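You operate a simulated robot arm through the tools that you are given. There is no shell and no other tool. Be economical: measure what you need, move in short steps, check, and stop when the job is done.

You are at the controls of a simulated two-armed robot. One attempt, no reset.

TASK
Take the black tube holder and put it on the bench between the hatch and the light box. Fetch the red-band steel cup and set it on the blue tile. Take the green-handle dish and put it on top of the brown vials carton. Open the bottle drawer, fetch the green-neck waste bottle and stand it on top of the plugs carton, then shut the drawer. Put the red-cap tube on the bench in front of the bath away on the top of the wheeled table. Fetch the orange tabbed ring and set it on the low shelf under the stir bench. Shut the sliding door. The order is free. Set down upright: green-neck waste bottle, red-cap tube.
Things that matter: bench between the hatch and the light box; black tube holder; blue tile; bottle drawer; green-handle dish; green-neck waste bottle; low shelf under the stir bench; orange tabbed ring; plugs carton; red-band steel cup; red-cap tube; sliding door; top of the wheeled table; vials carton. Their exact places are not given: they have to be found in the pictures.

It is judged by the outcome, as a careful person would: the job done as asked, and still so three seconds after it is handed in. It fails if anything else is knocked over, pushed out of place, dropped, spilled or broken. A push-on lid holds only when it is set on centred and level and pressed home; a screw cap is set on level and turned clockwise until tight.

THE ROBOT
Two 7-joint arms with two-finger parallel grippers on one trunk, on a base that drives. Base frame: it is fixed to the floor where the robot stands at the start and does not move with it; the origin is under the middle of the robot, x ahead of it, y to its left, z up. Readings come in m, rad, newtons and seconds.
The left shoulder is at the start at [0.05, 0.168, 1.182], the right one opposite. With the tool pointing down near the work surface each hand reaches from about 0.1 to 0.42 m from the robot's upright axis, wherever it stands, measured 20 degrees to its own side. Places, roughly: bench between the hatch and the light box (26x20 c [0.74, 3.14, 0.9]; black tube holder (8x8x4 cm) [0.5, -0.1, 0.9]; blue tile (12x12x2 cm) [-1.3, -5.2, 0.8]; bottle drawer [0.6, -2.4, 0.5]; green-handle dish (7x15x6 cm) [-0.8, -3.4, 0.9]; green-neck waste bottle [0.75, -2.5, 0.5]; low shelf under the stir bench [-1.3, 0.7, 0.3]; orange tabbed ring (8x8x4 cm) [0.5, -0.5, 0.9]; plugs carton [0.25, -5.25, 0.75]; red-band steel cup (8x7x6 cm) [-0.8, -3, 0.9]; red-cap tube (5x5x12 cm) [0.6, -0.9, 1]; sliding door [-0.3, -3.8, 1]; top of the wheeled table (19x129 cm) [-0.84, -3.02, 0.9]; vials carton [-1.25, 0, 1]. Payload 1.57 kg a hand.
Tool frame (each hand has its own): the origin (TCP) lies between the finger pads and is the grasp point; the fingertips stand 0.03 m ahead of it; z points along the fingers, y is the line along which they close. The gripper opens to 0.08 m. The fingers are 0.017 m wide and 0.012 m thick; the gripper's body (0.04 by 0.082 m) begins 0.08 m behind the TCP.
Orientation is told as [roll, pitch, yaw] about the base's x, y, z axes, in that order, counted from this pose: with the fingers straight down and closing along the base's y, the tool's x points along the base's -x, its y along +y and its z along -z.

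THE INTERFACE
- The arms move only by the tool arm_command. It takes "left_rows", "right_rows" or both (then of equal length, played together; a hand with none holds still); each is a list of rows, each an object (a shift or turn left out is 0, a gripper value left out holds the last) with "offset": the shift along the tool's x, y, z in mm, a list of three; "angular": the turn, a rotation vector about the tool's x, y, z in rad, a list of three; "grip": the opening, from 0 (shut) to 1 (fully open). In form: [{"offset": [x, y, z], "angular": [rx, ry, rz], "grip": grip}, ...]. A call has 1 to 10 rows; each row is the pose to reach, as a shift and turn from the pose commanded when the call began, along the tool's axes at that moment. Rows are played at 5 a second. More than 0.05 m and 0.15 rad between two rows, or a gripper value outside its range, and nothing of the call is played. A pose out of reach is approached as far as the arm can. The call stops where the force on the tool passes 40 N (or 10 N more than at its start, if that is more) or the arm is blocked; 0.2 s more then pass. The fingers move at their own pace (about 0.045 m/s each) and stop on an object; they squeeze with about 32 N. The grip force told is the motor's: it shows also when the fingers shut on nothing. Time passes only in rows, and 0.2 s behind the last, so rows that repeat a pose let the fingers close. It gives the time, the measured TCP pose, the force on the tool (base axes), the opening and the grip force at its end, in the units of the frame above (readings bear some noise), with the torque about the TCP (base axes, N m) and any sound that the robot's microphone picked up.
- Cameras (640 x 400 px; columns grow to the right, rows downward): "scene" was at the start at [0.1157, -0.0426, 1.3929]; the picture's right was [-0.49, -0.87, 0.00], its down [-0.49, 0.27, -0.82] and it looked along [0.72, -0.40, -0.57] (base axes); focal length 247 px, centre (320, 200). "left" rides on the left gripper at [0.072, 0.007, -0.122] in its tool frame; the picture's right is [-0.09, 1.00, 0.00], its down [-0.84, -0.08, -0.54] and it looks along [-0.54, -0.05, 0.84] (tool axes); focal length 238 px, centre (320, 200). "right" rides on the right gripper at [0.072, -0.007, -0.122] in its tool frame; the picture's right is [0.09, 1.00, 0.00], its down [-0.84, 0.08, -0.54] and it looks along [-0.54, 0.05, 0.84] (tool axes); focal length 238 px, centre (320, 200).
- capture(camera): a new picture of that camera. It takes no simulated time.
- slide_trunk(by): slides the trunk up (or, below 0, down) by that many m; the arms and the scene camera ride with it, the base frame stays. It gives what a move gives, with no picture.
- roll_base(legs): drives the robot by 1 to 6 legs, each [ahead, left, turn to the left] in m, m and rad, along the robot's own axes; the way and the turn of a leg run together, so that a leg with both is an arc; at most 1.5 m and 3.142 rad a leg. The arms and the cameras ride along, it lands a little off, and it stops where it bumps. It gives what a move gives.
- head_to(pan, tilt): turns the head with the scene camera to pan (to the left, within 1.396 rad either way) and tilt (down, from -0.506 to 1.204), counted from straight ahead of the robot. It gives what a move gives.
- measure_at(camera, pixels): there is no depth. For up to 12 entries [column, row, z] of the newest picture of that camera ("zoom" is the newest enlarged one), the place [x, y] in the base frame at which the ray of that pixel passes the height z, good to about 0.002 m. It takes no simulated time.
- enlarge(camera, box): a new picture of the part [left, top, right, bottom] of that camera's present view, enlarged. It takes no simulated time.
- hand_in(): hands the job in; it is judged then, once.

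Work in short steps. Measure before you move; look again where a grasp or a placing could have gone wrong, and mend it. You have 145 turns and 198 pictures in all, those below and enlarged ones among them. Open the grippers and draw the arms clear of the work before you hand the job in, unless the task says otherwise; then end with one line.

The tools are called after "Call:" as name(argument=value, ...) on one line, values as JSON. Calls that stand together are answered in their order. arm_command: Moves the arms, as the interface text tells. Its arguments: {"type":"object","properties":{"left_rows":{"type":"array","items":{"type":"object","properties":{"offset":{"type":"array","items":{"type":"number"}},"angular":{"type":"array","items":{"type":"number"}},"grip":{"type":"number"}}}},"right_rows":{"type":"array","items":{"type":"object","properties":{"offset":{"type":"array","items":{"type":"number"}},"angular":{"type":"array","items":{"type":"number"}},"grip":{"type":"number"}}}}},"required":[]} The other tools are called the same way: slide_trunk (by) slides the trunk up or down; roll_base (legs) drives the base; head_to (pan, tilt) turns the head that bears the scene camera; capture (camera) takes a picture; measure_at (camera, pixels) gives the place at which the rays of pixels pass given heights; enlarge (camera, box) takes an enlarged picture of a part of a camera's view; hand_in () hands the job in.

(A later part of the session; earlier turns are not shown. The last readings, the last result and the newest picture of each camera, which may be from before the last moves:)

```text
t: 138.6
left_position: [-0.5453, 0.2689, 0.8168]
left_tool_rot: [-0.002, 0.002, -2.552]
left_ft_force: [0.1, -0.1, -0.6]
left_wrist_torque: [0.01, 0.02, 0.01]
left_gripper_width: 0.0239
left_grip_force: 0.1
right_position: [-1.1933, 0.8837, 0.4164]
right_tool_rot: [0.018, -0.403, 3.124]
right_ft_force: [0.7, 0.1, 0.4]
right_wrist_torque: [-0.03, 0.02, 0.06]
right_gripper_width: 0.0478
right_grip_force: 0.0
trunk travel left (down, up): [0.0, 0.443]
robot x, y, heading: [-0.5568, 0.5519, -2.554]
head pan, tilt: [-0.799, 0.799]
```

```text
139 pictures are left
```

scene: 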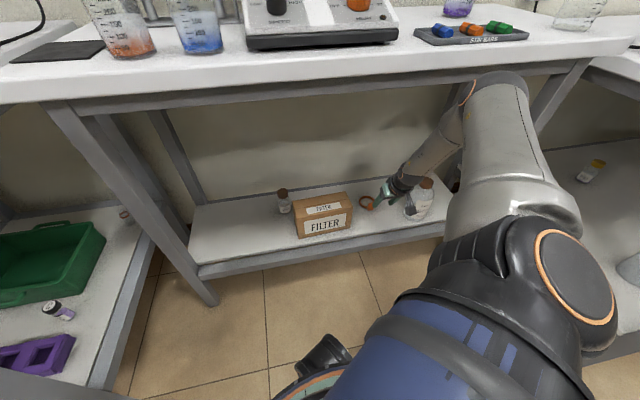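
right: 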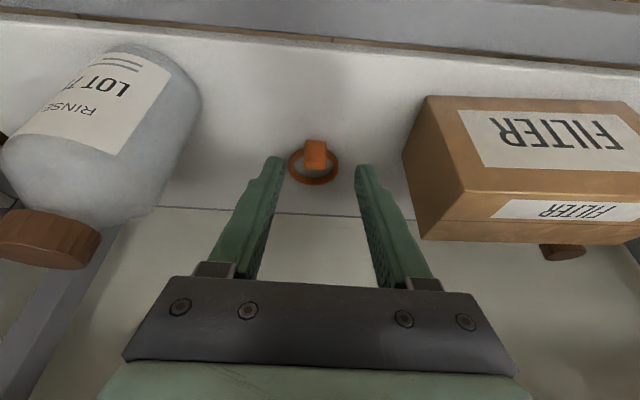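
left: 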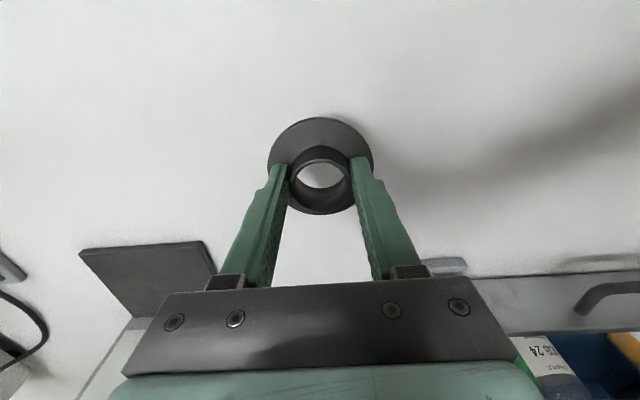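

The ring lies flat on the shelf. I back out along +x and raise the trunk.

Call:
roll_base(legs=[[-0.333, 0.222, 0]])

Call:
slide_trunk(by=0.34)

Call:
enlarge(camera="scene", box=[190, 100, 510, 300])

Call:
arm_command(right_rows=[{"angular": [0, 0.13, 0], "grip": 1}, {"angular": [0, 0.26, 0]}, {"angular": [0, 0.4, 0]}, {"angular": [0, 0.4, 0]}])

```text
t: 141.1
left_position: [-0.1474, 0.2713, 0.8173]
left_tool_rot: [0.001, 0.002, -2.541]
left_ft_force: [-0.1, -0.3, -0.3]
left_wrist_torque: [0.01, 0.03, -0.03]
left_gripper_width: 0.0241
left_grip_force: 0.1
right_position: [-0.8013, 0.881, 0.417]
right_tool_rot: [0.018, -0.404, 3.132]
right_ft_force: [-0.3, -0.4, -0.3]
right_wrist_torque: [-0.01, 0.0, -0.04]
right_gripper_width: 0.0482
right_grip_force: 0.1
trunk travel left (down, up): [0.0, 0.443]
robot x, y, heading: [-0.1631, 0.5534, -2.544]
head pan, tilt: [-0.799, 0.799]
```

```text
t: 144.5
left_position: [-0.1477, 0.272, 1.1575]
left_tool_rot: [0.001, 0.004, -2.543]
left_ft_force: [-1.0, -0.5, -0.8]
left_wrist_torque: [0.0, 0.01, 0.01]
left_gripper_width: 0.0239
left_grip_force: 0.0
right_position: [-0.8009, 0.8797, 0.7568]
right_tool_rot: [0.017, -0.405, 3.131]
right_ft_force: [0.0, 0.5, 0.0]
right_wrist_torque: [-0.03, -0.03, 0.01]
right_gripper_width: 0.0479
right_grip_force: 0.0
trunk travel left (down, up): [-0.34, 0.103]
robot x, y, heading: [-0.1609, 0.5533, -2.543]
head pan, tilt: [-0.799, 0.799]
```

```text
2.00 times, centred on (350, 200) of scene
```

zoom: 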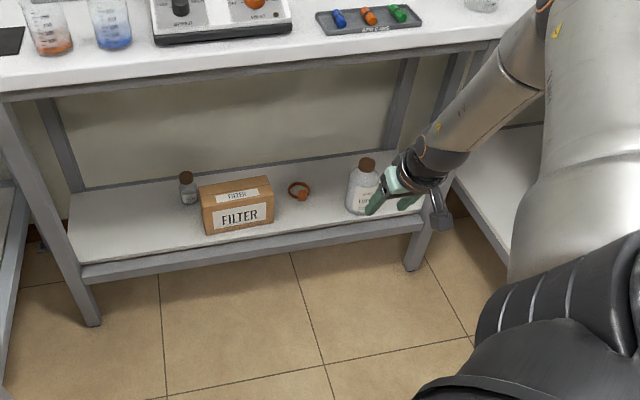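

```text
t: 145.5
left_position: [-0.1474, 0.2721, 1.1557]
left_tool_rot: [0.0, 0.003, -2.542]
left_ft_force: [0.3, 0.4, -0.1]
left_wrist_torque: [-0.03, -0.03, 0.02]
left_gripper_width: 0.0241
left_grip_force: 0.1
right_position: [-0.7903, 0.8974, 0.7927]
right_tool_rot: [0.013, -0.021, -3.113]
right_ft_force: [-0.2, 0.9, -0.4]
right_wrist_torque: [0.0, -0.01, -0.01]
right_gripper_width: 0.0801
right_grip_force: 0.3
right hand out of reach, approached as far as the arm can: row 1, 2, 3, 4
trunk travel left (down, up): [-0.34, 0.103]
robot x, y, heading: [-0.1622, 0.5553, -2.546]
head pan, tilt: [-0.799, 0.799]
```

Ring confirmed on the shelf. Bring the right hand back up and in to a neutral carry pose.

Call:
arm_command(right_rows=[{"offset": [0, 0, -45], "angular": [0, 0, -0.06]}, {"offset": [5, 5, -90], "angular": [0, 0, -0.12]}, {"offset": [20, 20, -130], "angular": [0, 0, -0.18]}, {"offset": [40, 45, -165], "angular": [0, 0, -0.24]}, {"offset": [60, 70, -200], "angular": [0, 0, -0.3]}, {"offset": [80, 95, -235], "angular": [0, 0, -0.36]}, {"offset": [105, 120, -265], "angular": [0, 0, -0.42]}, {"offset": [130, 145, -295], "angular": [0, 0, -0.48]}, {"offset": [155, 172, -322], "angular": [0, 0, -0.54]}, {"offset": [180, 200, -345], "angular": [0, 0, -0.567]}])

Call:
roll_base(legs=[[0, 0, 2.546], [0, -1.4, 0]])

Call:
head_to(pan=-0.3, tilt=0.7)

Call:
capture(camera="scene")

```text
t: 147.7
left_position: [-0.1476, 0.2723, 1.1568]
left_tool_rot: [0.0, 0.0, -2.545]
left_ft_force: [0.1, 0.6, 0.0]
left_wrist_torque: [0.01, -0.01, 0.0]
left_gripper_width: 0.024
left_grip_force: 0.1
right_position: [-0.6559, 0.7588, 1.1347]
right_tool_rot: [0.026, -0.01, -2.568]
right_ft_force: [0.2, -0.1, -0.1]
right_wrist_torque: [-0.04, -0.01, 0.02]
right_gripper_width: 0.0801
right_grip_force: 0.0
right hand out of reach, approached as far as the arm can: row 8, 9, 10
trunk travel left (down, up): [-0.34, 0.103]
robot x, y, heading: [-0.1652, 0.5542, -2.544]
head pan, tilt: [-0.799, 0.799]
```

```text
t: 166.3
left_position: [0.0832, -0.5918, 1.1571]
left_tool_rot: [0.0, 0.0, 0.093]
left_ft_force: [0.2, 0.1, -0.7]
left_wrist_torque: [-0.02, 0.01, 0.01]
left_gripper_width: 0.0237
left_grip_force: 0.1
right_position: [0.2932, -1.263, 1.1351]
right_tool_rot: [0.027, -0.01, 0.07]
right_ft_force: [-0.1, 0.6, -0.4]
right_wrist_torque: [-0.01, 0.0, -0.03]
right_gripper_width: 0.0801
right_grip_force: 0.0
trunk travel left (down, up): [-0.34, 0.103]
robot x, y, heading: [-0.0391, -0.8473, 0.09]
head pan, tilt: [-0.799, 0.799]
```

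```text
t: 167.3
left_position: [0.0846, -0.5926, 1.1566]
left_tool_rot: [-0.001, 0.0, 0.092]
left_ft_force: [0.2, 0.9, 0.2]
left_wrist_torque: [0.02, 0.01, -0.01]
left_gripper_width: 0.0239
left_grip_force: 0.1
right_position: [0.2936, -1.2635, 1.1347]
right_tool_rot: [0.027, -0.012, 0.071]
right_ft_force: [0.1, -0.3, -0.1]
right_wrist_torque: [0.02, 0.01, 0.0]
right_gripper_width: 0.0797
right_grip_force: 0.1
trunk travel left (down, up): [-0.34, 0.103]
robot x, y, heading: [-0.0404, -0.8475, 0.091]
head pan, tilt: [-0.3, 0.7]
```

```text
137 pictures are left
```

scene: 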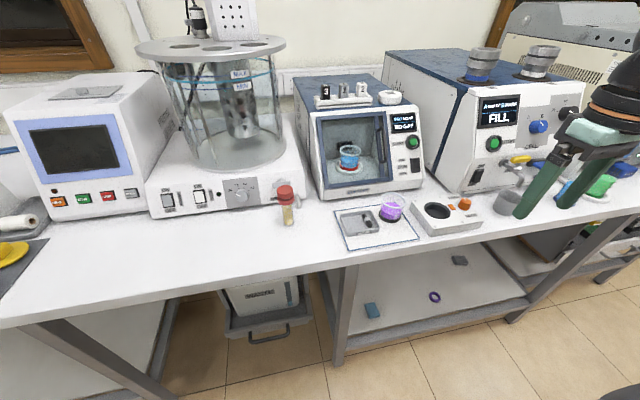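

Tube stands at (286,205), base near (288,222). Measure it.

Call:
measure_at(camera="scene", pixels=[[288, 223, 0.9], [288, 223, 0.905], [285, 190, 1.01], [285, 190, 1.02], [240, 250, 0.9], [288, 207, 0.95]])

Call:
enlarge(camera="scene", box=[220, 150, 350, 240])

```text
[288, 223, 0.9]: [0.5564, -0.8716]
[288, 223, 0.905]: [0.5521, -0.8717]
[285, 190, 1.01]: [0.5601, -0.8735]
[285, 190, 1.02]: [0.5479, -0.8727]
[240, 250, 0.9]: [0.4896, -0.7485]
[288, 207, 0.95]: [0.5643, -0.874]
```

```text
4.44 times, centred on (285, 195) of scene
```

zoom: 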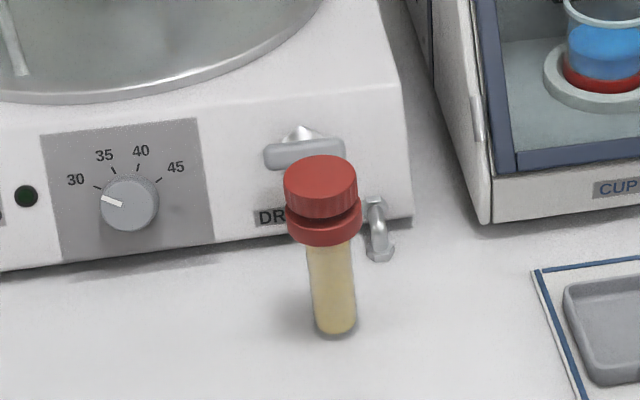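

Tube centre [0.560,-0.873], cap top ≈1.02. I draw the right hand in, straighten and drive to reach it.

Call:
arm_command(right_rows=[{"offset": [5, 45, 0], "angular": [0, 0, 0]}, {"offset": [10, 90, 0]}, {"offset": [15, 135, -10]}, {"offset": [20, 180, -20]}, {"offset": [25, 225, -30]}])

Call:
roll_base(legs=[[0, 0, -0.09], [0.16, 0.127, 0]])

Call:
capture(camera="right")

```text
t: 168.5
left_position: [0.0834, -0.591, 1.1558]
left_tool_rot: [-0.001, 0.002, 0.094]
left_ft_force: [-0.9, 0.6, -0.3]
left_wrist_torque: [0.04, 0.0, -0.03]
left_gripper_width: 0.0241
left_grip_force: 0.0
right_position: [0.2917, -1.2635, 1.1349]
right_tool_rot: [0.026, -0.01, 0.069]
right_ft_force: [-0.5, -0.8, -0.1]
right_wrist_torque: [0.02, 0.0, 0.0]
right_gripper_width: 0.0799
right_grip_force: 0.0
right hand out of reach, approached as far as the arm can: row 1, 2, 3, 4, 5
trunk travel left (down, up): [-0.34, 0.103]
robot x, y, heading: [-0.0391, -0.8464, 0.092]
head pan, tilt: [-0.3, 0.7]
```

```text
t: 170.8
left_position: [0.2681, -0.4729, 1.1573]
left_tool_rot: [-0.001, 0.003, 0.003]
left_ft_force: [0.9, -0.1, -0.2]
left_wrist_torque: [-0.01, 0.03, 0.03]
left_gripper_width: 0.0241
left_grip_force: 0.1
right_position: [0.4162, -1.1607, 1.1356]
right_tool_rot: [0.026, -0.011, -0.024]
right_ft_force: [-0.1, 0.0, -0.5]
right_wrist_torque: [-0.03, 0.02, 0.01]
right_gripper_width: 0.08
right_grip_force: 0.1
trunk travel left (down, up): [-0.34, 0.103]
robot x, y, heading: [0.1204, -0.7126, 0.004]
head pan, tilt: [-0.3, 0.7]
```

```text
135 pictures are left
```

right: 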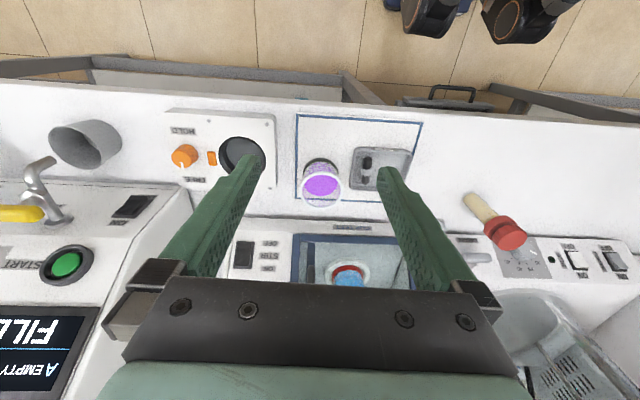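

The right hand didn't move inward (joint limit at that height). I try going slightly lower and forward while moving left.

Call:
arm_command(right_rows=[{"offset": [-10, 0, 30], "angular": [-0.026, 0.011, 0.024]}, {"offset": [-15, 35, 50], "angular": [-0.026, 0.011, 0.024]}, {"offset": [-20, 75, 50], "angular": [-0.026, 0.011, 0.024]}, {"offset": [-20, 115, 40], "angular": [-0.026, 0.011, 0.024]}])

Call:
head_to(pan=-0.7, tilt=0.6)

Call:
capture(camera="scene")

```text
t: 171.8
left_position: [0.2676, -0.4735, 1.1562]
left_tool_rot: [0.0, 0.001, 0.003]
left_ft_force: [-0.7, -0.3, 1.4]
left_wrist_torque: [-0.01, 0.0, -0.02]
left_gripper_width: 0.0241
left_grip_force: 0.0
right_position: [0.435, -1.1505, 1.0831]
right_tool_rot: [0.058, 0.002, -0.04]
right_ft_force: [-0.2, 0.4, 0.7]
right_wrist_torque: [-0.01, -0.03, -0.01]
right_gripper_width: 0.0798
right_grip_force: 0.0
right hand out of reach, approached as far as the arm can: row 2, 3, 4
trunk travel left (down, up): [-0.34, 0.103]
robot x, y, heading: [0.121, -0.7167, 0.005]
head pan, tilt: [-0.3, 0.7]
```

```text
t: 172.6
left_position: [0.2673, -0.4743, 1.1574]
left_tool_rot: [-0.002, 0.001, 0.0]
left_ft_force: [0.0, -0.4, -0.8]
left_wrist_torque: [0.03, -0.02, 0.0]
left_gripper_width: 0.0243
left_grip_force: 0.0
right_position: [0.4344, -1.1512, 1.0815]
right_tool_rot: [0.06, 0.001, -0.04]
right_ft_force: [0.3, 0.2, -0.7]
right_wrist_torque: [-0.01, 0.0, 0.03]
right_gripper_width: 0.0799
right_grip_force: 0.0
trunk travel left (down, up): [-0.34, 0.103]
robot x, y, heading: [0.1229, -0.7073, 0.007]
head pan, tilt: [-0.7, 0.6]
```

```text
134 pictures are left
```

scene: 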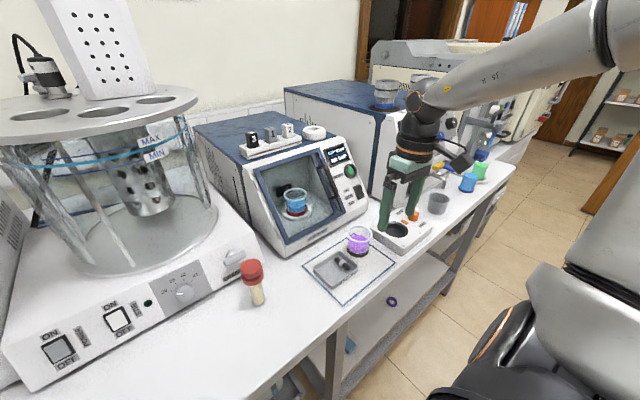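

A joint is at its limit. I test freeing it by yawing the tool while lifting.

Call:
arm_command(right_rows=[{"offset": [0, 0, -25], "angular": [0, 0, 0.13]}, {"offset": [0, 15, -45], "angular": [0, 0, 0.26]}, {"offset": [0, 45, -50], "angular": [0, 0, 0.39]}, {"offset": [0, 80, -50], "angular": [0, 0, 0.5]}])

```text
t: 173.6
left_position: [0.2684, -0.4728, 1.1576]
left_tool_rot: [-0.001, 0.002, 0.001]
left_ft_force: [0.4, 0.3, -0.9]
left_wrist_torque: [-0.01, 0.02, -0.01]
left_gripper_width: 0.024
left_grip_force: 0.0
right_position: [0.4435, -1.2447, 1.0503]
right_tool_rot: [0.087, 0.033, -0.519]
right_ft_force: [0.2, 0.0, -1.2]
right_wrist_torque: [0.03, 0.02, -0.01]
right_gripper_width: 0.0801
right_grip_force: 0.1
right hand out of reach, approached as far as the arm can: row 1, 2, 3, 4
trunk travel left (down, up): [-0.34, 0.103]
robot x, y, heading: [0.1248, -0.717, 0.008]
head pan, tilt: [-0.7, 0.6]
```

Wrong direction; I yaw the other way.

Call:
arm_command(right_rows=[{"offset": [0, 0, -10], "angular": [0, 0, -0.14]}, {"offset": [0, 0, -20], "angular": [0, 0, -0.28]}, {"offset": [0, 10, -30], "angular": [0, 0, -0.42]}, {"offset": [0, 20, -40], "angular": [0, 0, -0.56]}, {"offset": [0, 40, -50], "angular": [0, 0, -0.7]}, {"offset": [0, 60, -60], "angular": [0, 0, -0.84]}, {"offset": [0, 90, -70], "angular": [0, 0, -0.98]}])

Call:
capture(camera="scene")

```text
t: 175.2
left_position: [0.2679, -0.4729, 1.1563]
left_tool_rot: [-0.002, 0.002, 0.001]
left_ft_force: [0.2, 0.0, 0.4]
left_wrist_torque: [-0.02, 0.01, -0.01]
left_gripper_width: 0.0239
left_grip_force: 0.0
right_position: [0.4896, -1.1759, 1.123]
right_tool_rot: [0.049, -0.024, 0.436]
right_ft_force: [0.4, -0.3, 0.0]
right_wrist_torque: [0.01, -0.02, -0.01]
right_gripper_width: 0.0801
right_grip_force: 0.0
trunk travel left (down, up): [-0.34, 0.103]
robot x, y, heading: [0.1223, -0.7148, 0.001]
head pan, tilt: [-0.7, 0.6]
```

```text
133 pictures are left
```

scene: 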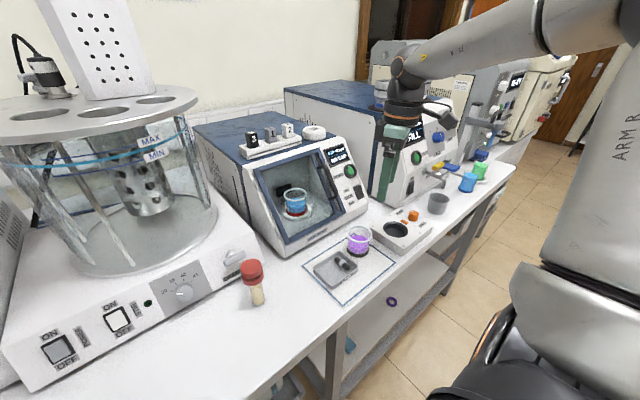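

That freed the joint. Now move left and in.

Call:
arm_command(right_rows=[{"offset": [-6, 36, -5]}, {"offset": [-12, 73, -10]}, {"offset": [-18, 110, -15]}, {"offset": [-24, 146, -20]}, {"offset": [-30, 183, -25]}, {"offset": [-36, 220, -30]}, {"offset": [-42, 256, -30]}])

Call:
arm_command(right_rows=[{"offset": [0, 0, 0], "angular": [-0.02, 0, 0.14]}, {"offset": [0, 0, 0], "angular": [-0.03, 0, 0.28]}, {"offset": [0, 0, 0], "angular": [-0.05, 0.02, 0.42]}])

Call:
capture(camera="right")

```text
t: 176.8
left_position: [0.2675, -0.4734, 1.1573]
left_tool_rot: [0.0, 0.0, 0.002]
left_ft_force: [0.2, 0.3, 0.1]
left_wrist_torque: [0.01, 0.01, -0.01]
left_gripper_width: 0.024
left_grip_force: 0.1
right_position: [0.4339, -1.0154, 1.1607]
right_tool_rot: [0.052, -0.024, 0.44]
right_ft_force: [-0.4, 0.3, -1.3]
right_wrist_torque: [-0.04, -0.06, -0.05]
right_gripper_width: 0.0798
right_grip_force: 0.1
right hand out of reach, approached as far as the arm can: row 5, 6, 7
trunk travel left (down, up): [-0.34, 0.103]
robot x, y, heading: [0.123, -0.7167, 0.001]
head pan, tilt: [-0.7, 0.6]
```

```text
t: 177.6
left_position: [0.2683, -0.4732, 1.1574]
left_tool_rot: [0.002, 0.002, 0.003]
left_ft_force: [1.3, 1.1, 0.1]
left_wrist_torque: [-0.01, 0.0, 0.01]
left_gripper_width: 0.024
left_grip_force: 0.1
right_position: [0.4413, -1.116, 1.143]
right_tool_rot: [0.121, 0.027, 0.039]
right_ft_force: [-0.4, -0.1, 1.3]
right_wrist_torque: [0.01, -0.01, -0.04]
right_gripper_width: 0.0801
right_grip_force: 0.1
right hand out of reach, approached as far as the arm can: row 1, 2, 3
trunk travel left (down, up): [-0.34, 0.103]
robot x, y, heading: [0.1225, -0.713, 0.006]
head pan, tilt: [-0.7, 0.6]
```

```text
132 pictures are left
```

right: 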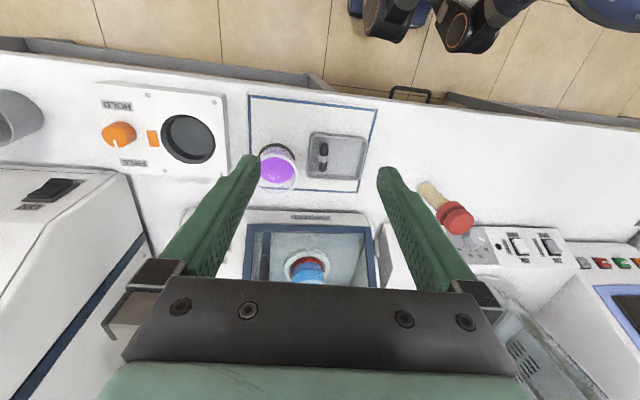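

The right arm is wound up; I'll fetch the tube with the left hand, which is in its normal posture. Retract the right hand, drive 0.3 m right, then hover left over the tube.

Call:
arm_command(right_rows=[{"offset": [30, 0, -10]}, {"offset": [60, 0, -20]}, {"offset": [90, -10, -30]}])

Call:
roll_base(legs=[[0, -0.31, 0]])

Call:
capture(camera="left")

Call:
capture(camera="scene")

```text
t: 178.4
left_position: [0.2675, -0.4736, 1.1576]
left_tool_rot: [-0.001, 0.0, 0.003]
left_ft_force: [-0.3, -0.4, 0.1]
left_wrist_torque: [0.0, 0.03, 0.0]
left_gripper_width: 0.024
left_grip_force: 0.2
right_position: [0.3534, -1.137, 1.1761]
right_tool_rot: [0.101, 0.029, 0.022]
right_ft_force: [-0.1, -0.5, -0.6]
right_wrist_torque: [-0.01, 0.0, -0.01]
right_gripper_width: 0.0799
right_grip_force: 0.1
right hand out of reach, approached as far as the arm can: row 1, 2, 3
trunk travel left (down, up): [-0.34, 0.103]
robot x, y, heading: [0.1224, -0.7109, 0.002]
head pan, tilt: [-0.7, 0.6]
```

```text
t: 181.7
left_position: [0.2684, -0.7779, 1.1572]
left_tool_rot: [0.0, 0.002, 0.002]
left_ft_force: [-0.1, -0.9, 0.4]
left_wrist_torque: [0.0, 0.0, 0.01]
left_gripper_width: 0.0242
left_grip_force: 0.0
right_position: [0.3556, -1.4411, 1.1758]
right_tool_rot: [0.102, 0.027, 0.023]
right_ft_force: [0.4, 0.5, 0.4]
right_wrist_torque: [0.04, -0.03, -0.02]
right_gripper_width: 0.0802
right_grip_force: 0.1
trunk travel left (down, up): [-0.34, 0.103]
robot x, y, heading: [0.1217, -1.0215, -0.006]
head pan, tilt: [-0.7, 0.6]
```

```text
131 pictures are left
```

left: 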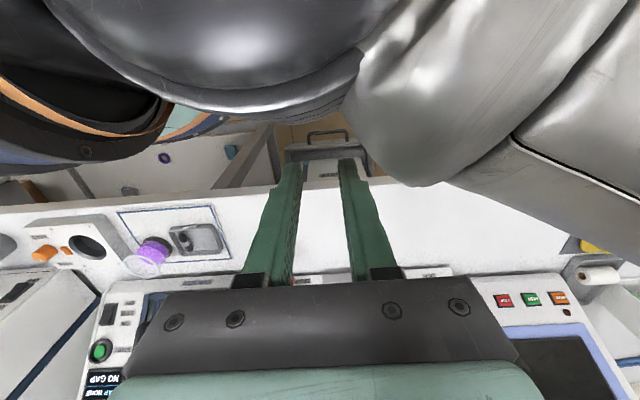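

```text
130 pictures are left
```

scene: 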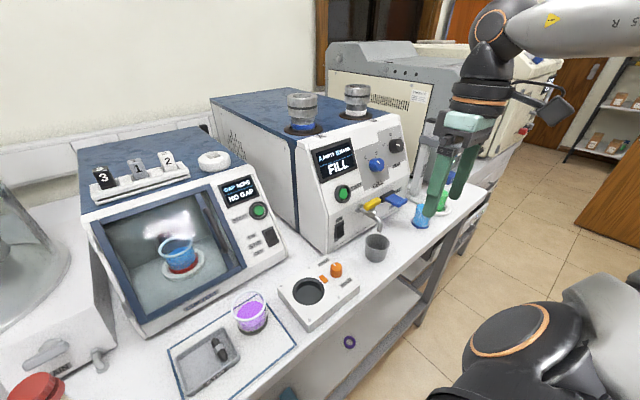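

Move the left hand over the tube, opening the gripper.

Call:
arm_command(left_rows=[{"offset": [-40, -12, 0], "grip": 1}, {"offset": [-85, -25, 0]}, {"offset": [-130, -40, 0]}, {"offset": [-175, -55, 0]}, {"offset": [-220, -70, 0]}, {"offset": [-260, -85, 0]}, {"offset": [-290, -94, 15]}, {"offset": [-290, -94, 50]}])

Call:
capture(camera="left")

Call:
head_to(pan=0.1, tilt=0.8)

Call:
capture(camera="scene")

```text
t: 183.5
left_position: [0.5605, -0.8685, 1.105]
left_tool_rot: [0.0, -0.001, 0.002]
left_ft_force: [0.6, -0.6, 0.1]
left_wrist_torque: [-0.02, -0.01, 0.01]
left_gripper_width: 0.0801
left_grip_force: 0.0
right_position: [0.3542, -1.4399, 1.175]
right_tool_rot: [0.098, 0.029, 0.022]
right_ft_force: [-0.8, -0.3, -0.1]
right_wrist_torque: [-0.02, 0.01, 0.0]
right_gripper_width: 0.0798
right_grip_force: 0.0
trunk travel left (down, up): [-0.34, 0.103]
robot x, y, heading: [0.1205, -1.0182, -0.001]
head pan, tilt: [-0.7, 0.6]
```

```text
129 pictures are left
```

left: 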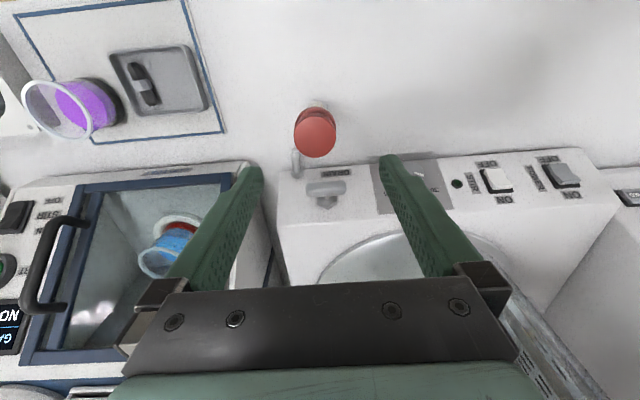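

```text
t: 184.6
left_position: [0.5589, -0.8689, 1.1059]
left_tool_rot: [0.0, 0.0, 0.001]
left_ft_force: [0.1, -0.4, 0.2]
left_wrist_torque: [0.01, 0.01, -0.02]
left_gripper_width: 0.08
left_grip_force: 0.2
right_position: [0.3547, -1.4406, 1.1762]
right_tool_rot: [0.101, 0.028, 0.023]
right_ft_force: [0.3, 0.4, -0.5]
right_wrist_torque: [-0.01, 0.01, 0.02]
right_gripper_width: 0.0798
right_grip_force: 0.1
trunk travel left (down, up): [-0.34, 0.103]
robot x, y, heading: [0.1216, -1.0218, 0.006]
head pan, tilt: [0.099, 0.799]
```

```text
128 pictures are left
```

scene: 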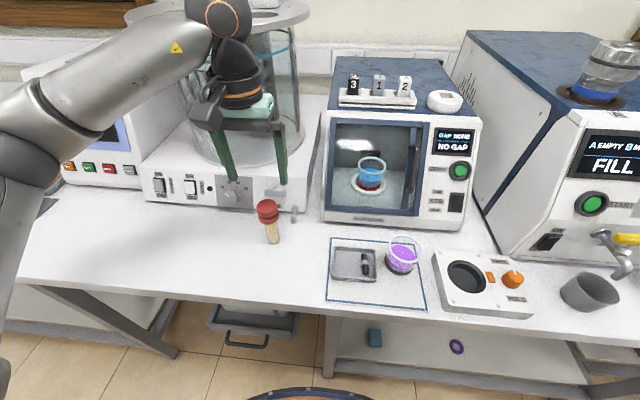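

Measure the cap centre from both cameras.

Call:
measure_at(camera="left", pixels=[[315, 136, 1.02], [315, 136, 1.01], [315, 136, 1.03], [293, 130, 1.0], [337, 130, 1.0]])

Call:
measure_at(camera="scene", pixels=[[267, 205, 1.02], [267, 205, 1.01], [267, 205, 1.0], [273, 241, 0.9]])

Call:
enlarge(camera="scene", box=[190, 150, 350, 260])

```text
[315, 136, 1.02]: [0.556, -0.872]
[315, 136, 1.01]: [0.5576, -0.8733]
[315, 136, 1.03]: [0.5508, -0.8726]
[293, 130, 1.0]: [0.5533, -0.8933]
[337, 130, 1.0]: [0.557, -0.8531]
```

```text
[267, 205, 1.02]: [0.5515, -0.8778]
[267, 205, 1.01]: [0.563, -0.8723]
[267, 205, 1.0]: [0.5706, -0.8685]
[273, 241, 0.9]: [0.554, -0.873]
```

```text
3.64 times, centred on (270, 205) of scene
```

zoom: 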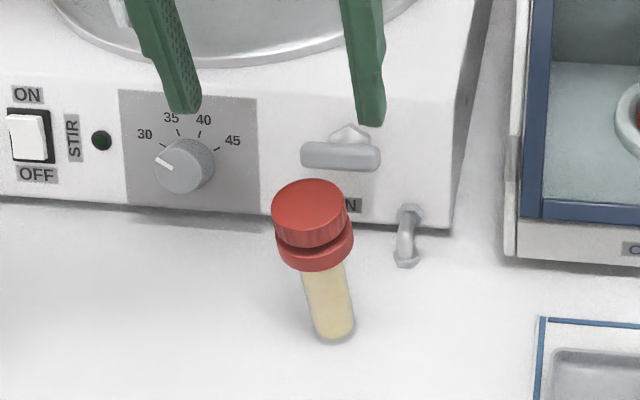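

Cap centre [0.556,-0.873], top ≈1.015. Descend 92 mm and grip the cap.

Call:
arm_command(left_rows=[{"offset": [4, -4, 30]}, {"offset": [4, -4, 65]}, {"offset": [4, -4, 85]}, {"offset": [4, -4, 92]}, {"offset": [4, -4, 92], "grip": 0}, {"offset": [4, -4, 92], "grip": 0}, {"offset": [4, -4, 92], "grip": 0}, {"offset": [4, -4, 92], "grip": 0}])

Call:
capture(camera="left")

```text
t: 186.4
left_position: [0.5548, -0.8753, 1.0132]
left_tool_rot: [0.001, 0.002, 0.004]
left_ft_force: [-0.3, -0.4, -0.1]
left_wrist_torque: [0.0, -0.02, 0.02]
left_gripper_width: 0.0402
left_grip_force: 27.9
right_position: [0.3552, -1.4406, 1.1753]
right_tool_rot: [0.102, 0.028, 0.023]
right_ft_force: [0.5, 0.2, -0.2]
right_wrist_torque: [-0.01, 0.02, -0.01]
right_gripper_width: 0.0802
right_grip_force: 0.0
trunk travel left (down, up): [-0.34, 0.103]
robot x, y, heading: [0.1231, -1.0172, 0.001]
head pan, tilt: [0.099, 0.799]
```

```text
126 pictures are left
```

left: 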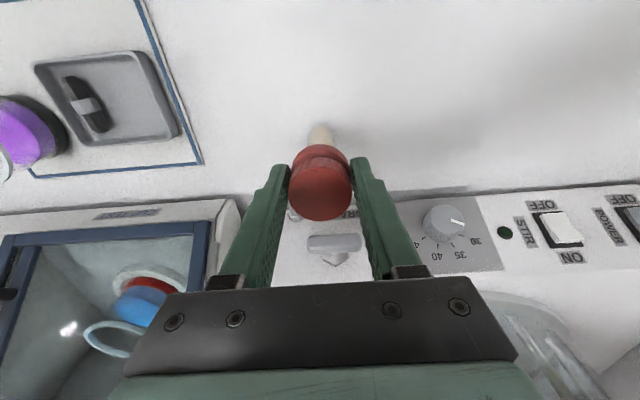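

Gripped at 40 mm. Lift and draw in.

Call:
arm_command(left_rows=[{"offset": [0, 0, -10]}, {"offset": [0, 0, -40]}, {"offset": [0, 0, -85]}, {"offset": [10, 0, -125]}, {"offset": [50, 15, -140]}, {"offset": [95, 30, -140]}, {"offset": [140, 45, -140]}, {"offset": [180, 55, -140]}, {"offset": [220, 65, -140]}])

Call:
capture(camera="scene")

Call:
roll_base(legs=[[-0.3, 0, 0], [0, 0, -1.57]])

Call:
head_to(pan=0.3, tilt=0.4)

Call:
capture(camera="scene")

```text
t: 188.4
left_position: [0.333, -0.8092, 1.1551]
left_tool_rot: [0.0, 0.0, 0.003]
left_ft_force: [-1.3, -0.9, -0.6]
left_wrist_torque: [0.02, 0.04, 0.0]
left_gripper_width: 0.0403
left_grip_force: 32.0
right_position: [0.3548, -1.4402, 1.175]
right_tool_rot: [0.099, 0.026, 0.024]
right_ft_force: [-0.1, -0.6, -0.4]
right_wrist_torque: [-0.02, -0.02, 0.01]
right_gripper_width: 0.0799
right_grip_force: 0.2
trunk travel left (down, up): [-0.34, 0.103]
robot x, y, heading: [0.1237, -1.0165, -0.001]
head pan, tilt: [0.099, 0.799]
```

```text
125 pictures are left
```

scene: 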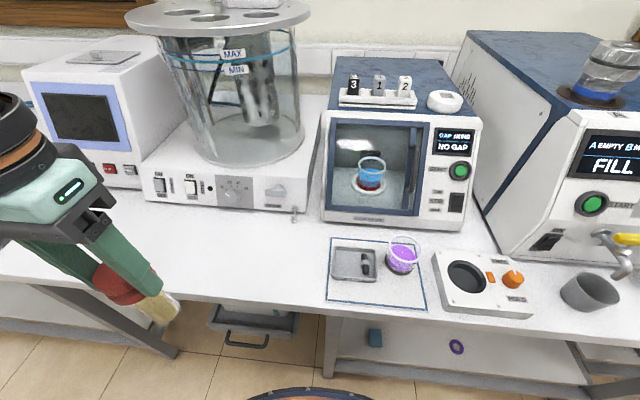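

```text
t: 194.3
left_position: [0.0305, -1.2329, 1.156]
left_tool_rot: [0.001, 0.003, -1.581]
left_ft_force: [0.6, 0.7, -2.6]
left_wrist_torque: [0.02, 0.03, -0.03]
left_gripper_width: 0.0404
left_grip_force: 31.9
right_position: [-0.6008, -1.2459, 1.1746]
right_tool_rot: [0.101, 0.028, -1.563]
right_ft_force: [0.6, -0.4, -0.9]
right_wrist_torque: [0.0, -0.01, 0.0]
right_gripper_width: 0.0796
right_grip_force: 0.0
trunk travel left (down, up): [-0.34, 0.103]
robot x, y, heading: [-0.1774, -1.0184, -1.581]
head pan, tilt: [0.099, 0.799]
```

```text
t: 195.2
left_position: [0.0324, -1.2339, 1.1558]
left_tool_rot: [0.0, 0.002, -1.582]
left_ft_force: [0.2, 0.4, -1.1]
left_wrist_torque: [0.0, -0.01, 0.02]
left_gripper_width: 0.0401
left_grip_force: 32.1
right_position: [-0.6001, -1.246, 1.1742]
right_tool_rot: [0.101, 0.027, -1.561]
right_ft_force: [0.4, -0.1, 0.9]
right_wrist_torque: [-0.01, -0.05, -0.02]
right_gripper_width: 0.0797
right_grip_force: 0.1
trunk travel left (down, up): [-0.34, 0.103]
robot x, y, heading: [-0.1753, -1.0196, -1.581]
head pan, tilt: [0.3, 0.4]
```

```text
124 pictures are left
```

scene: 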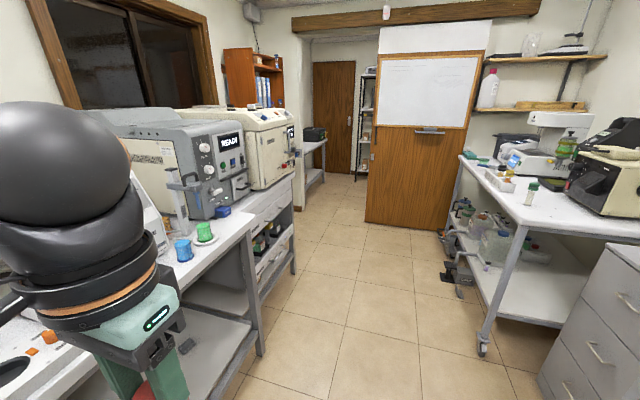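

Wheeled table is on the right, sliding door panel with opening to its left. Drive on toward y≈-2.5, keeping away from the table.

Call:
roll_base(legs=[[1.4, 0.1, 0.01]])

Call:
head_to(pan=-0.9, tilt=0.5)

Call:
capture(camera="scene")

Call:
head_to(pan=0.8, tilt=0.5)

Call:
capture(camera="scene")

```text
t: 202.2
left_position: [0.1536, -2.6193, 1.1546]
left_tool_rot: [-0.002, 0.003, -1.539]
left_ft_force: [-1.2, -0.7, -0.6]
left_wrist_torque: [0.01, 0.01, -0.03]
left_gripper_width: 0.0401
left_grip_force: 32.0
right_position: [-0.4747, -2.6571, 1.1746]
right_tool_rot: [0.1, 0.028, -1.519]
right_ft_force: [-0.3, -1.2, -0.4]
right_wrist_torque: [0.02, -0.02, -0.02]
right_gripper_width: 0.0801
right_grip_force: 0.2
trunk travel left (down, up): [-0.34, 0.103]
robot x, y, heading: [-0.0614, -2.4108, -1.544]
head pan, tilt: [0.3, 0.4]
```

```text
t: 203.6
left_position: [0.1533, -2.6183, 1.1535]
left_tool_rot: [0.0, 0.002, -1.538]
left_ft_force: [0.0, -0.1, -1.0]
left_wrist_torque: [0.05, -0.02, 0.0]
left_gripper_width: 0.0403
left_grip_force: 32.6
right_position: [-0.4763, -2.6575, 1.1758]
right_tool_rot: [0.102, 0.028, -1.518]
right_ft_force: [-0.5, 0.1, -0.5]
right_wrist_torque: [0.01, -0.04, 0.03]
right_gripper_width: 0.0804
right_grip_force: 0.0
trunk travel left (down, up): [-0.34, 0.103]
robot x, y, heading: [-0.0564, -2.4149, -1.543]
head pan, tilt: [-0.901, 0.499]
```

```text
123 pictures are left
```

scene: 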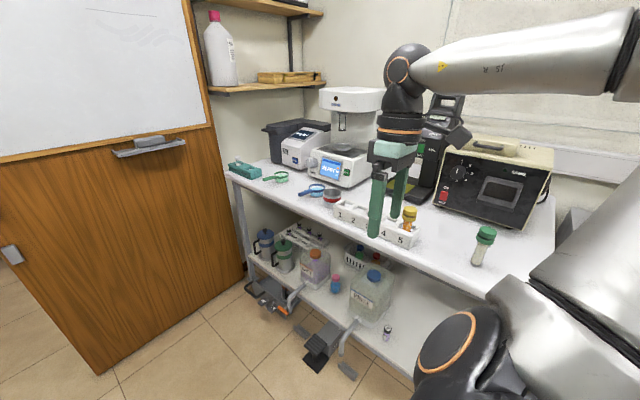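

```text
t: 205.3
left_position: [0.1542, -2.6189, 1.1533]
left_tool_rot: [0.0, 0.003, -1.539]
left_ft_force: [0.2, -0.7, -0.6]
left_wrist_torque: [0.02, -0.02, 0.0]
left_gripper_width: 0.0404
left_grip_force: 31.8
right_position: [-0.476, -2.6589, 1.1755]
right_tool_rot: [0.101, 0.028, -1.517]
right_ft_force: [0.6, 0.6, 0.0]
right_wrist_torque: [0.01, 0.01, -0.03]
right_gripper_width: 0.0801
right_grip_force: 0.0
trunk travel left (down, up): [-0.34, 0.103]
robot x, y, heading: [-0.0635, -2.4152, -1.536]
head pan, tilt: [0.799, 0.499]
```

```text
122 pictures are left
```

scene: 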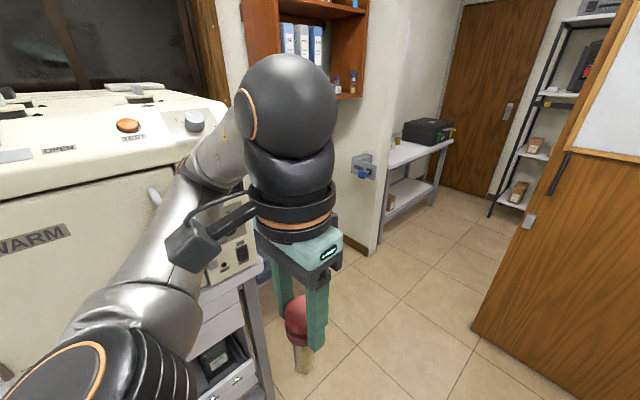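

Table holds the red-band cup (332,195), green-handle dish (277,177), tube rack. I turn to face the table and look.

Call:
roll_base(legs=[[0, 0, -1.6], [0.12, 0.5, 0]])

Call:
head_to(pan=0, tilt=0.6)

Call:
capture(camera="scene")

```text
t: 213.9
left_position: [-0.3677, -3.1241, 1.1544]
left_tool_rot: [-0.001, 0.003, -3.108]
left_ft_force: [0.0, -0.7, -0.8]
left_wrist_torque: [0.02, -0.01, -0.01]
left_gripper_width: 0.04
left_grip_force: 31.8
right_position: [-0.4088, -2.4924, 1.1746]
right_tool_rot: [0.099, 0.028, -3.087]
right_ft_force: [0.1, 0.0, -0.1]
right_wrist_torque: [-0.02, -0.02, 0.02]
right_gripper_width: 0.0798
right_grip_force: 0.1
trunk travel left (down, up): [-0.34, 0.103]
robot x, y, heading: [-0.1631, -2.9041, -3.108]
head pan, tilt: [0.799, 0.499]
```

```text
t: 215.1
left_position: [-0.3693, -3.1239, 1.1541]
left_tool_rot: [-0.001, 0.003, -3.106]
left_ft_force: [0.1, -0.2, -0.6]
left_wrist_torque: [0.01, -0.01, -0.01]
left_gripper_width: 0.0402
left_grip_force: 32.3
right_position: [-0.41, -2.4933, 1.1759]
right_tool_rot: [0.103, 0.027, -3.087]
right_ft_force: [-0.1, -0.9, -1.0]
right_wrist_torque: [0.0, -0.06, -0.01]
right_gripper_width: 0.0799
right_grip_force: 0.2
trunk travel left (down, up): [-0.34, 0.103]
robot x, y, heading: [-0.1635, -2.9107, -3.112]
head pan, tilt: [0.0, 0.6]
```

```text
121 pictures are left
```

scene: 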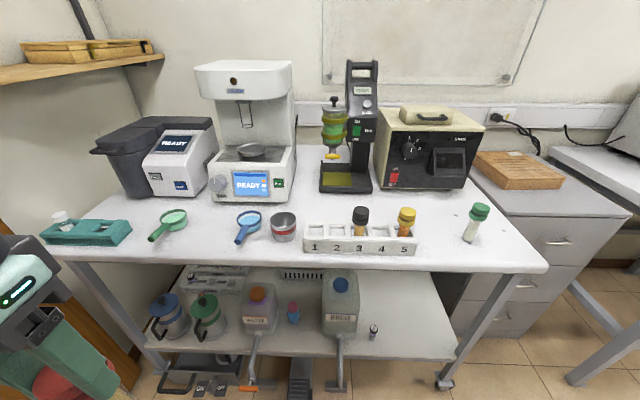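

Measure the items: dish, cup, free spots and table edge.

Call:
measure_at(camera="scene", pixels=[[200, 255, 0.9], [445, 240, 0.9], [174, 219, 0.92], [155, 238, 0.91], [284, 215, 0.96], [284, 238, 0.9], [400, 273, 0.9], [100, 262, 0.9], [470, 240, 0.9], [310, 250, 0.9], [413, 255, 0.9], [242, 238, 0.91]])

Call:
enlarge(camera="scene", box=[40, 180, 320, 280])

```text
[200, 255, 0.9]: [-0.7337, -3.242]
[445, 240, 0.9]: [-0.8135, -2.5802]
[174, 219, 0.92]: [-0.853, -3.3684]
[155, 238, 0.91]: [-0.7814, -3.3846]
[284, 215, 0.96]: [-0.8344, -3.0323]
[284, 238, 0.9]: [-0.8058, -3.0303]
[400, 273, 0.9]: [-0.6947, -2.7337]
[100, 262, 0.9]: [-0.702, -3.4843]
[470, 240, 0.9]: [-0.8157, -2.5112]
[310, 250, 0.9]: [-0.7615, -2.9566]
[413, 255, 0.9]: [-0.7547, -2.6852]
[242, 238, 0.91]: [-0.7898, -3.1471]
```

```text
2.29 times, centred on (180, 230) of scene
```

zoom: 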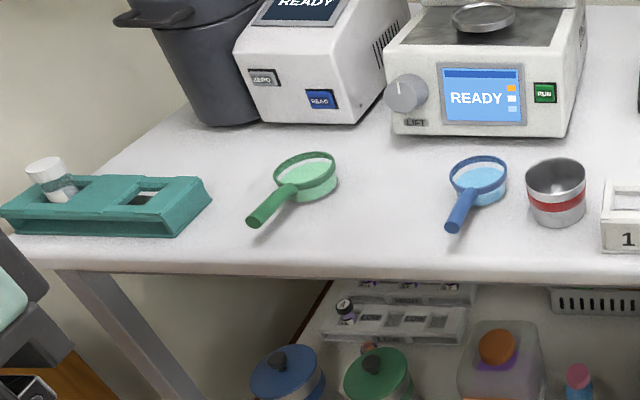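

Check pedals on the floor in front of the table against the base.

Call:
measure_at(camera="scene", pixels=[[190, 390, 0.05], [160, 390, 0.1], [300, 395, 0.02], [335, 388, 0.05], [445, 385, 0], [250, 388, 0.05]])

Call:
head_to(pan=0, tilt=1.0)

Call:
capture(camera="scene")

```text
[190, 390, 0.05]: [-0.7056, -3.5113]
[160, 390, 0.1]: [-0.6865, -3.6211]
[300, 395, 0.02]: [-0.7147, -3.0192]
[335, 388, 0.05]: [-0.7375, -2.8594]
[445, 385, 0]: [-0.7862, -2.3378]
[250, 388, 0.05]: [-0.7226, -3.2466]
```

```text
t: 215.9
left_position: [-0.3694, -3.1228, 1.1555]
left_tool_rot: [0.0, 0.002, -3.108]
left_ft_force: [0.2, 0.5, -0.6]
left_wrist_torque: [0.01, 0.0, -0.01]
left_gripper_width: 0.0402
left_grip_force: 32.1
right_position: [-0.4111, -2.495, 1.1747]
right_tool_rot: [0.101, 0.027, -3.087]
right_ft_force: [1.0, -0.3, 0.3]
right_wrist_torque: [0.0, -0.02, 0.0]
right_gripper_width: 0.0801
right_grip_force: 0.1
trunk travel left (down, up): [-0.34, 0.103]
robot x, y, heading: [-0.1641, -2.9102, -3.106]
head pan, tilt: [0.0, 1.0]
```

```text
119 pictures are left
```

scene: 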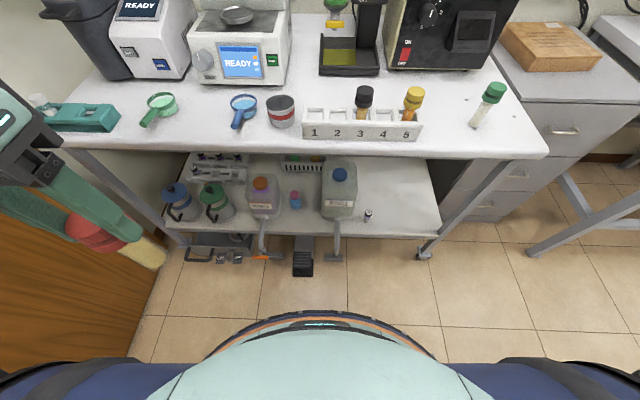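

Measure the pedal's front end precisely.

Call:
measure_at(camera="scene", pixels=[[303, 277, 0.02], [303, 277, 0.06], [190, 262, 0.05], [335, 260, 0.05], [320, 312, 0.2], [320, 312, 0.1], [270, 258, 0.05]])

```text
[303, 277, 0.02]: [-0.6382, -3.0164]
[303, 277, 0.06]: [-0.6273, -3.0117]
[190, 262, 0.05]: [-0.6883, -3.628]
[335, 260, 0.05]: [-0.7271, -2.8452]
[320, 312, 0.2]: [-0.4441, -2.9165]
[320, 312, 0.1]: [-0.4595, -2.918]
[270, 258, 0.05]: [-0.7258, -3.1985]
```

Pedal front at x≈-0.635, so the robot may go to x≈-0.34. Drive there.

Call:
roll_base(legs=[[0, 0, -0.034], [0.17, 0.2, 0]])

Call:
capture(camera="scene")

```text
t: 218.7
left_position: [-0.5488, -3.3166, 1.1549]
left_tool_rot: [-0.001, 0.001, 3.141]
left_ft_force: [-0.1, 0.0, -1.3]
left_wrist_torque: [0.0, -0.02, -0.03]
left_gripper_width: 0.0405
left_grip_force: 32.0
right_position: [-0.5676, -2.6851, 1.1747]
right_tool_rot: [0.1, 0.029, -3.121]
right_ft_force: [-0.1, 0.4, 0.1]
right_wrist_torque: [0.02, -0.03, -0.01]
right_gripper_width: 0.0803
right_grip_force: 0.1
trunk travel left (down, up): [-0.34, 0.103]
robot x, y, heading: [-0.3339, -3.1077, 3.14]
head pan, tilt: [0.0, 1.0]
```

```text
118 pictures are left
```

scene: 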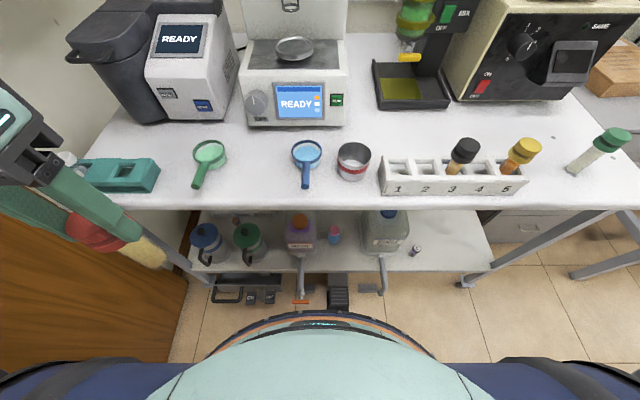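

Measure the free spot at (255,178) and refine dish and cup positions.

Call:
measure_at(camera="scene", pixels=[[255, 178, 0.9], [210, 153, 0.92], [199, 183, 0.92], [354, 150, 0.96], [354, 172, 0.9], [306, 183, 0.92], [308, 155, 0.92], [355, 148, 0.955]])

Call:
enlarge(camera="scene", box=[160, 110, 400, 220])

```text
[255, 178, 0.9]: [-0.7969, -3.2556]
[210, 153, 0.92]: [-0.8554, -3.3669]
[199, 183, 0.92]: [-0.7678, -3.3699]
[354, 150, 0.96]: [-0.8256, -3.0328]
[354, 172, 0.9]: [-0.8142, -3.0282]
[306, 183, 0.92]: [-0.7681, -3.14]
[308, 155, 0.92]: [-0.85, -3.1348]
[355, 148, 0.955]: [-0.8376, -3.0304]
```

```text
2.67 times, centred on (280, 165) of scene
```

zoom: 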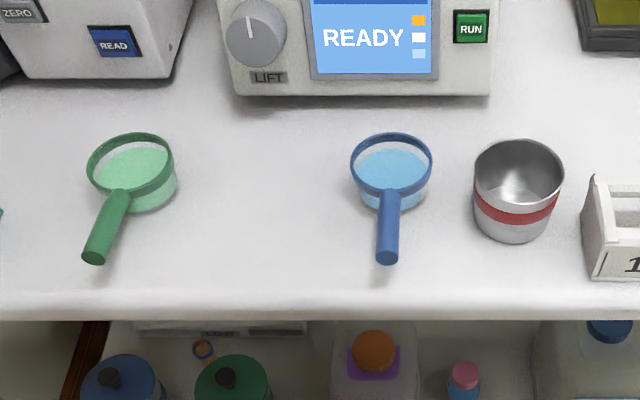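

Carry the tube over (-0.79,-3.255) and lower to just above contact.

Call:
arm_command(left_rows=[{"offset": [-45, -10, 0]}, {"offset": [-90, -20, 0]}, {"offset": [-135, -35, 0]}, {"offset": [-180, -50, 0]}, {"offset": [-220, -60, 0]}, {"offset": [-241, -62, 20]}, {"offset": [-241, -62, 65]}, {"offset": [-241, -62, 105]}, {"offset": [-241, -62, 125]}])

Call:
capture(camera="scene")

Call:
capture(camera="left")

```text
t: 220.7
left_position: [-0.7874, -3.2539, 1.0297]
left_tool_rot: [0.0, 0.0, 3.14]
left_ft_force: [0.0, 0.5, -0.4]
left_wrist_torque: [-0.01, 0.02, -0.02]
left_gripper_width: 0.0406
left_grip_force: 32.4
right_position: [-0.5669, -2.6843, 1.1745]
right_tool_rot: [0.102, 0.028, -3.122]
right_ft_force: [-0.5, 0.0, 0.4]
right_wrist_torque: [0.0, 0.02, 0.02]
right_gripper_width: 0.0801
right_grip_force: 0.1
trunk travel left (down, up): [-0.34, 0.103]
robot x, y, heading: [-0.3363, -3.1082, 3.136]
head pan, tilt: [0.0, 1.0]
```

```text
116 pictures are left
```

scene: 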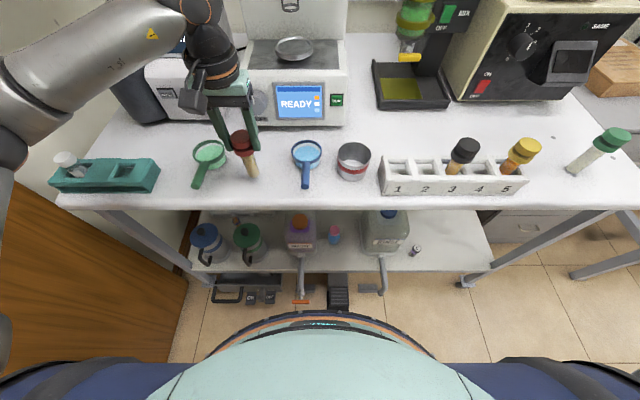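

```text
115 pictures are left
```

left: 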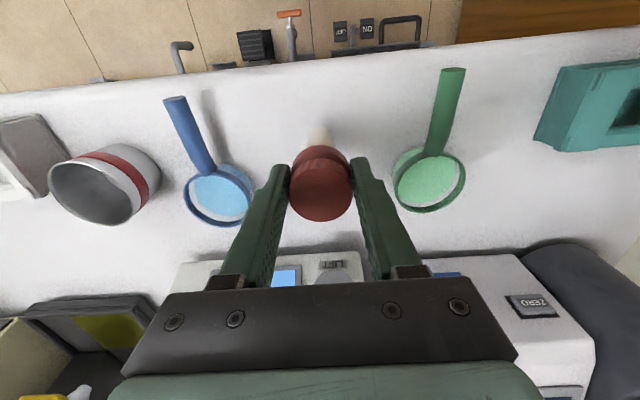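

Clear on both sides. Lower the last ~16 mm.

Call:
arm_command(left_rows=[{"offset": [0, 0, 8]}, {"offset": [0, 0, 13]}, {"offset": [0, 0, 16]}, {"offset": [0, 0, 17]}])

```text
t: 221.7
left_position: [-0.7899, -3.2531, 1.0137]
left_tool_rot: [-0.003, 0.0, 3.143]
left_ft_force: [0.6, -0.7, 1.9]
left_wrist_torque: [-0.09, -0.11, 0.02]
left_gripper_width: 0.0403
left_grip_force: 31.9
right_position: [-0.5671, -2.6853, 1.1751]
right_tool_rot: [0.102, 0.027, -3.123]
right_ft_force: [-0.5, 0.3, -0.9]
right_wrist_torque: [0.0, -0.05, -0.03]
right_gripper_width: 0.08
right_grip_force: 0.0
trunk travel left (down, up): [-0.34, 0.103]
robot x, y, heading: [-0.3317, -3.1092, 3.135]
head pan, tilt: [0.0, 1.0]
```

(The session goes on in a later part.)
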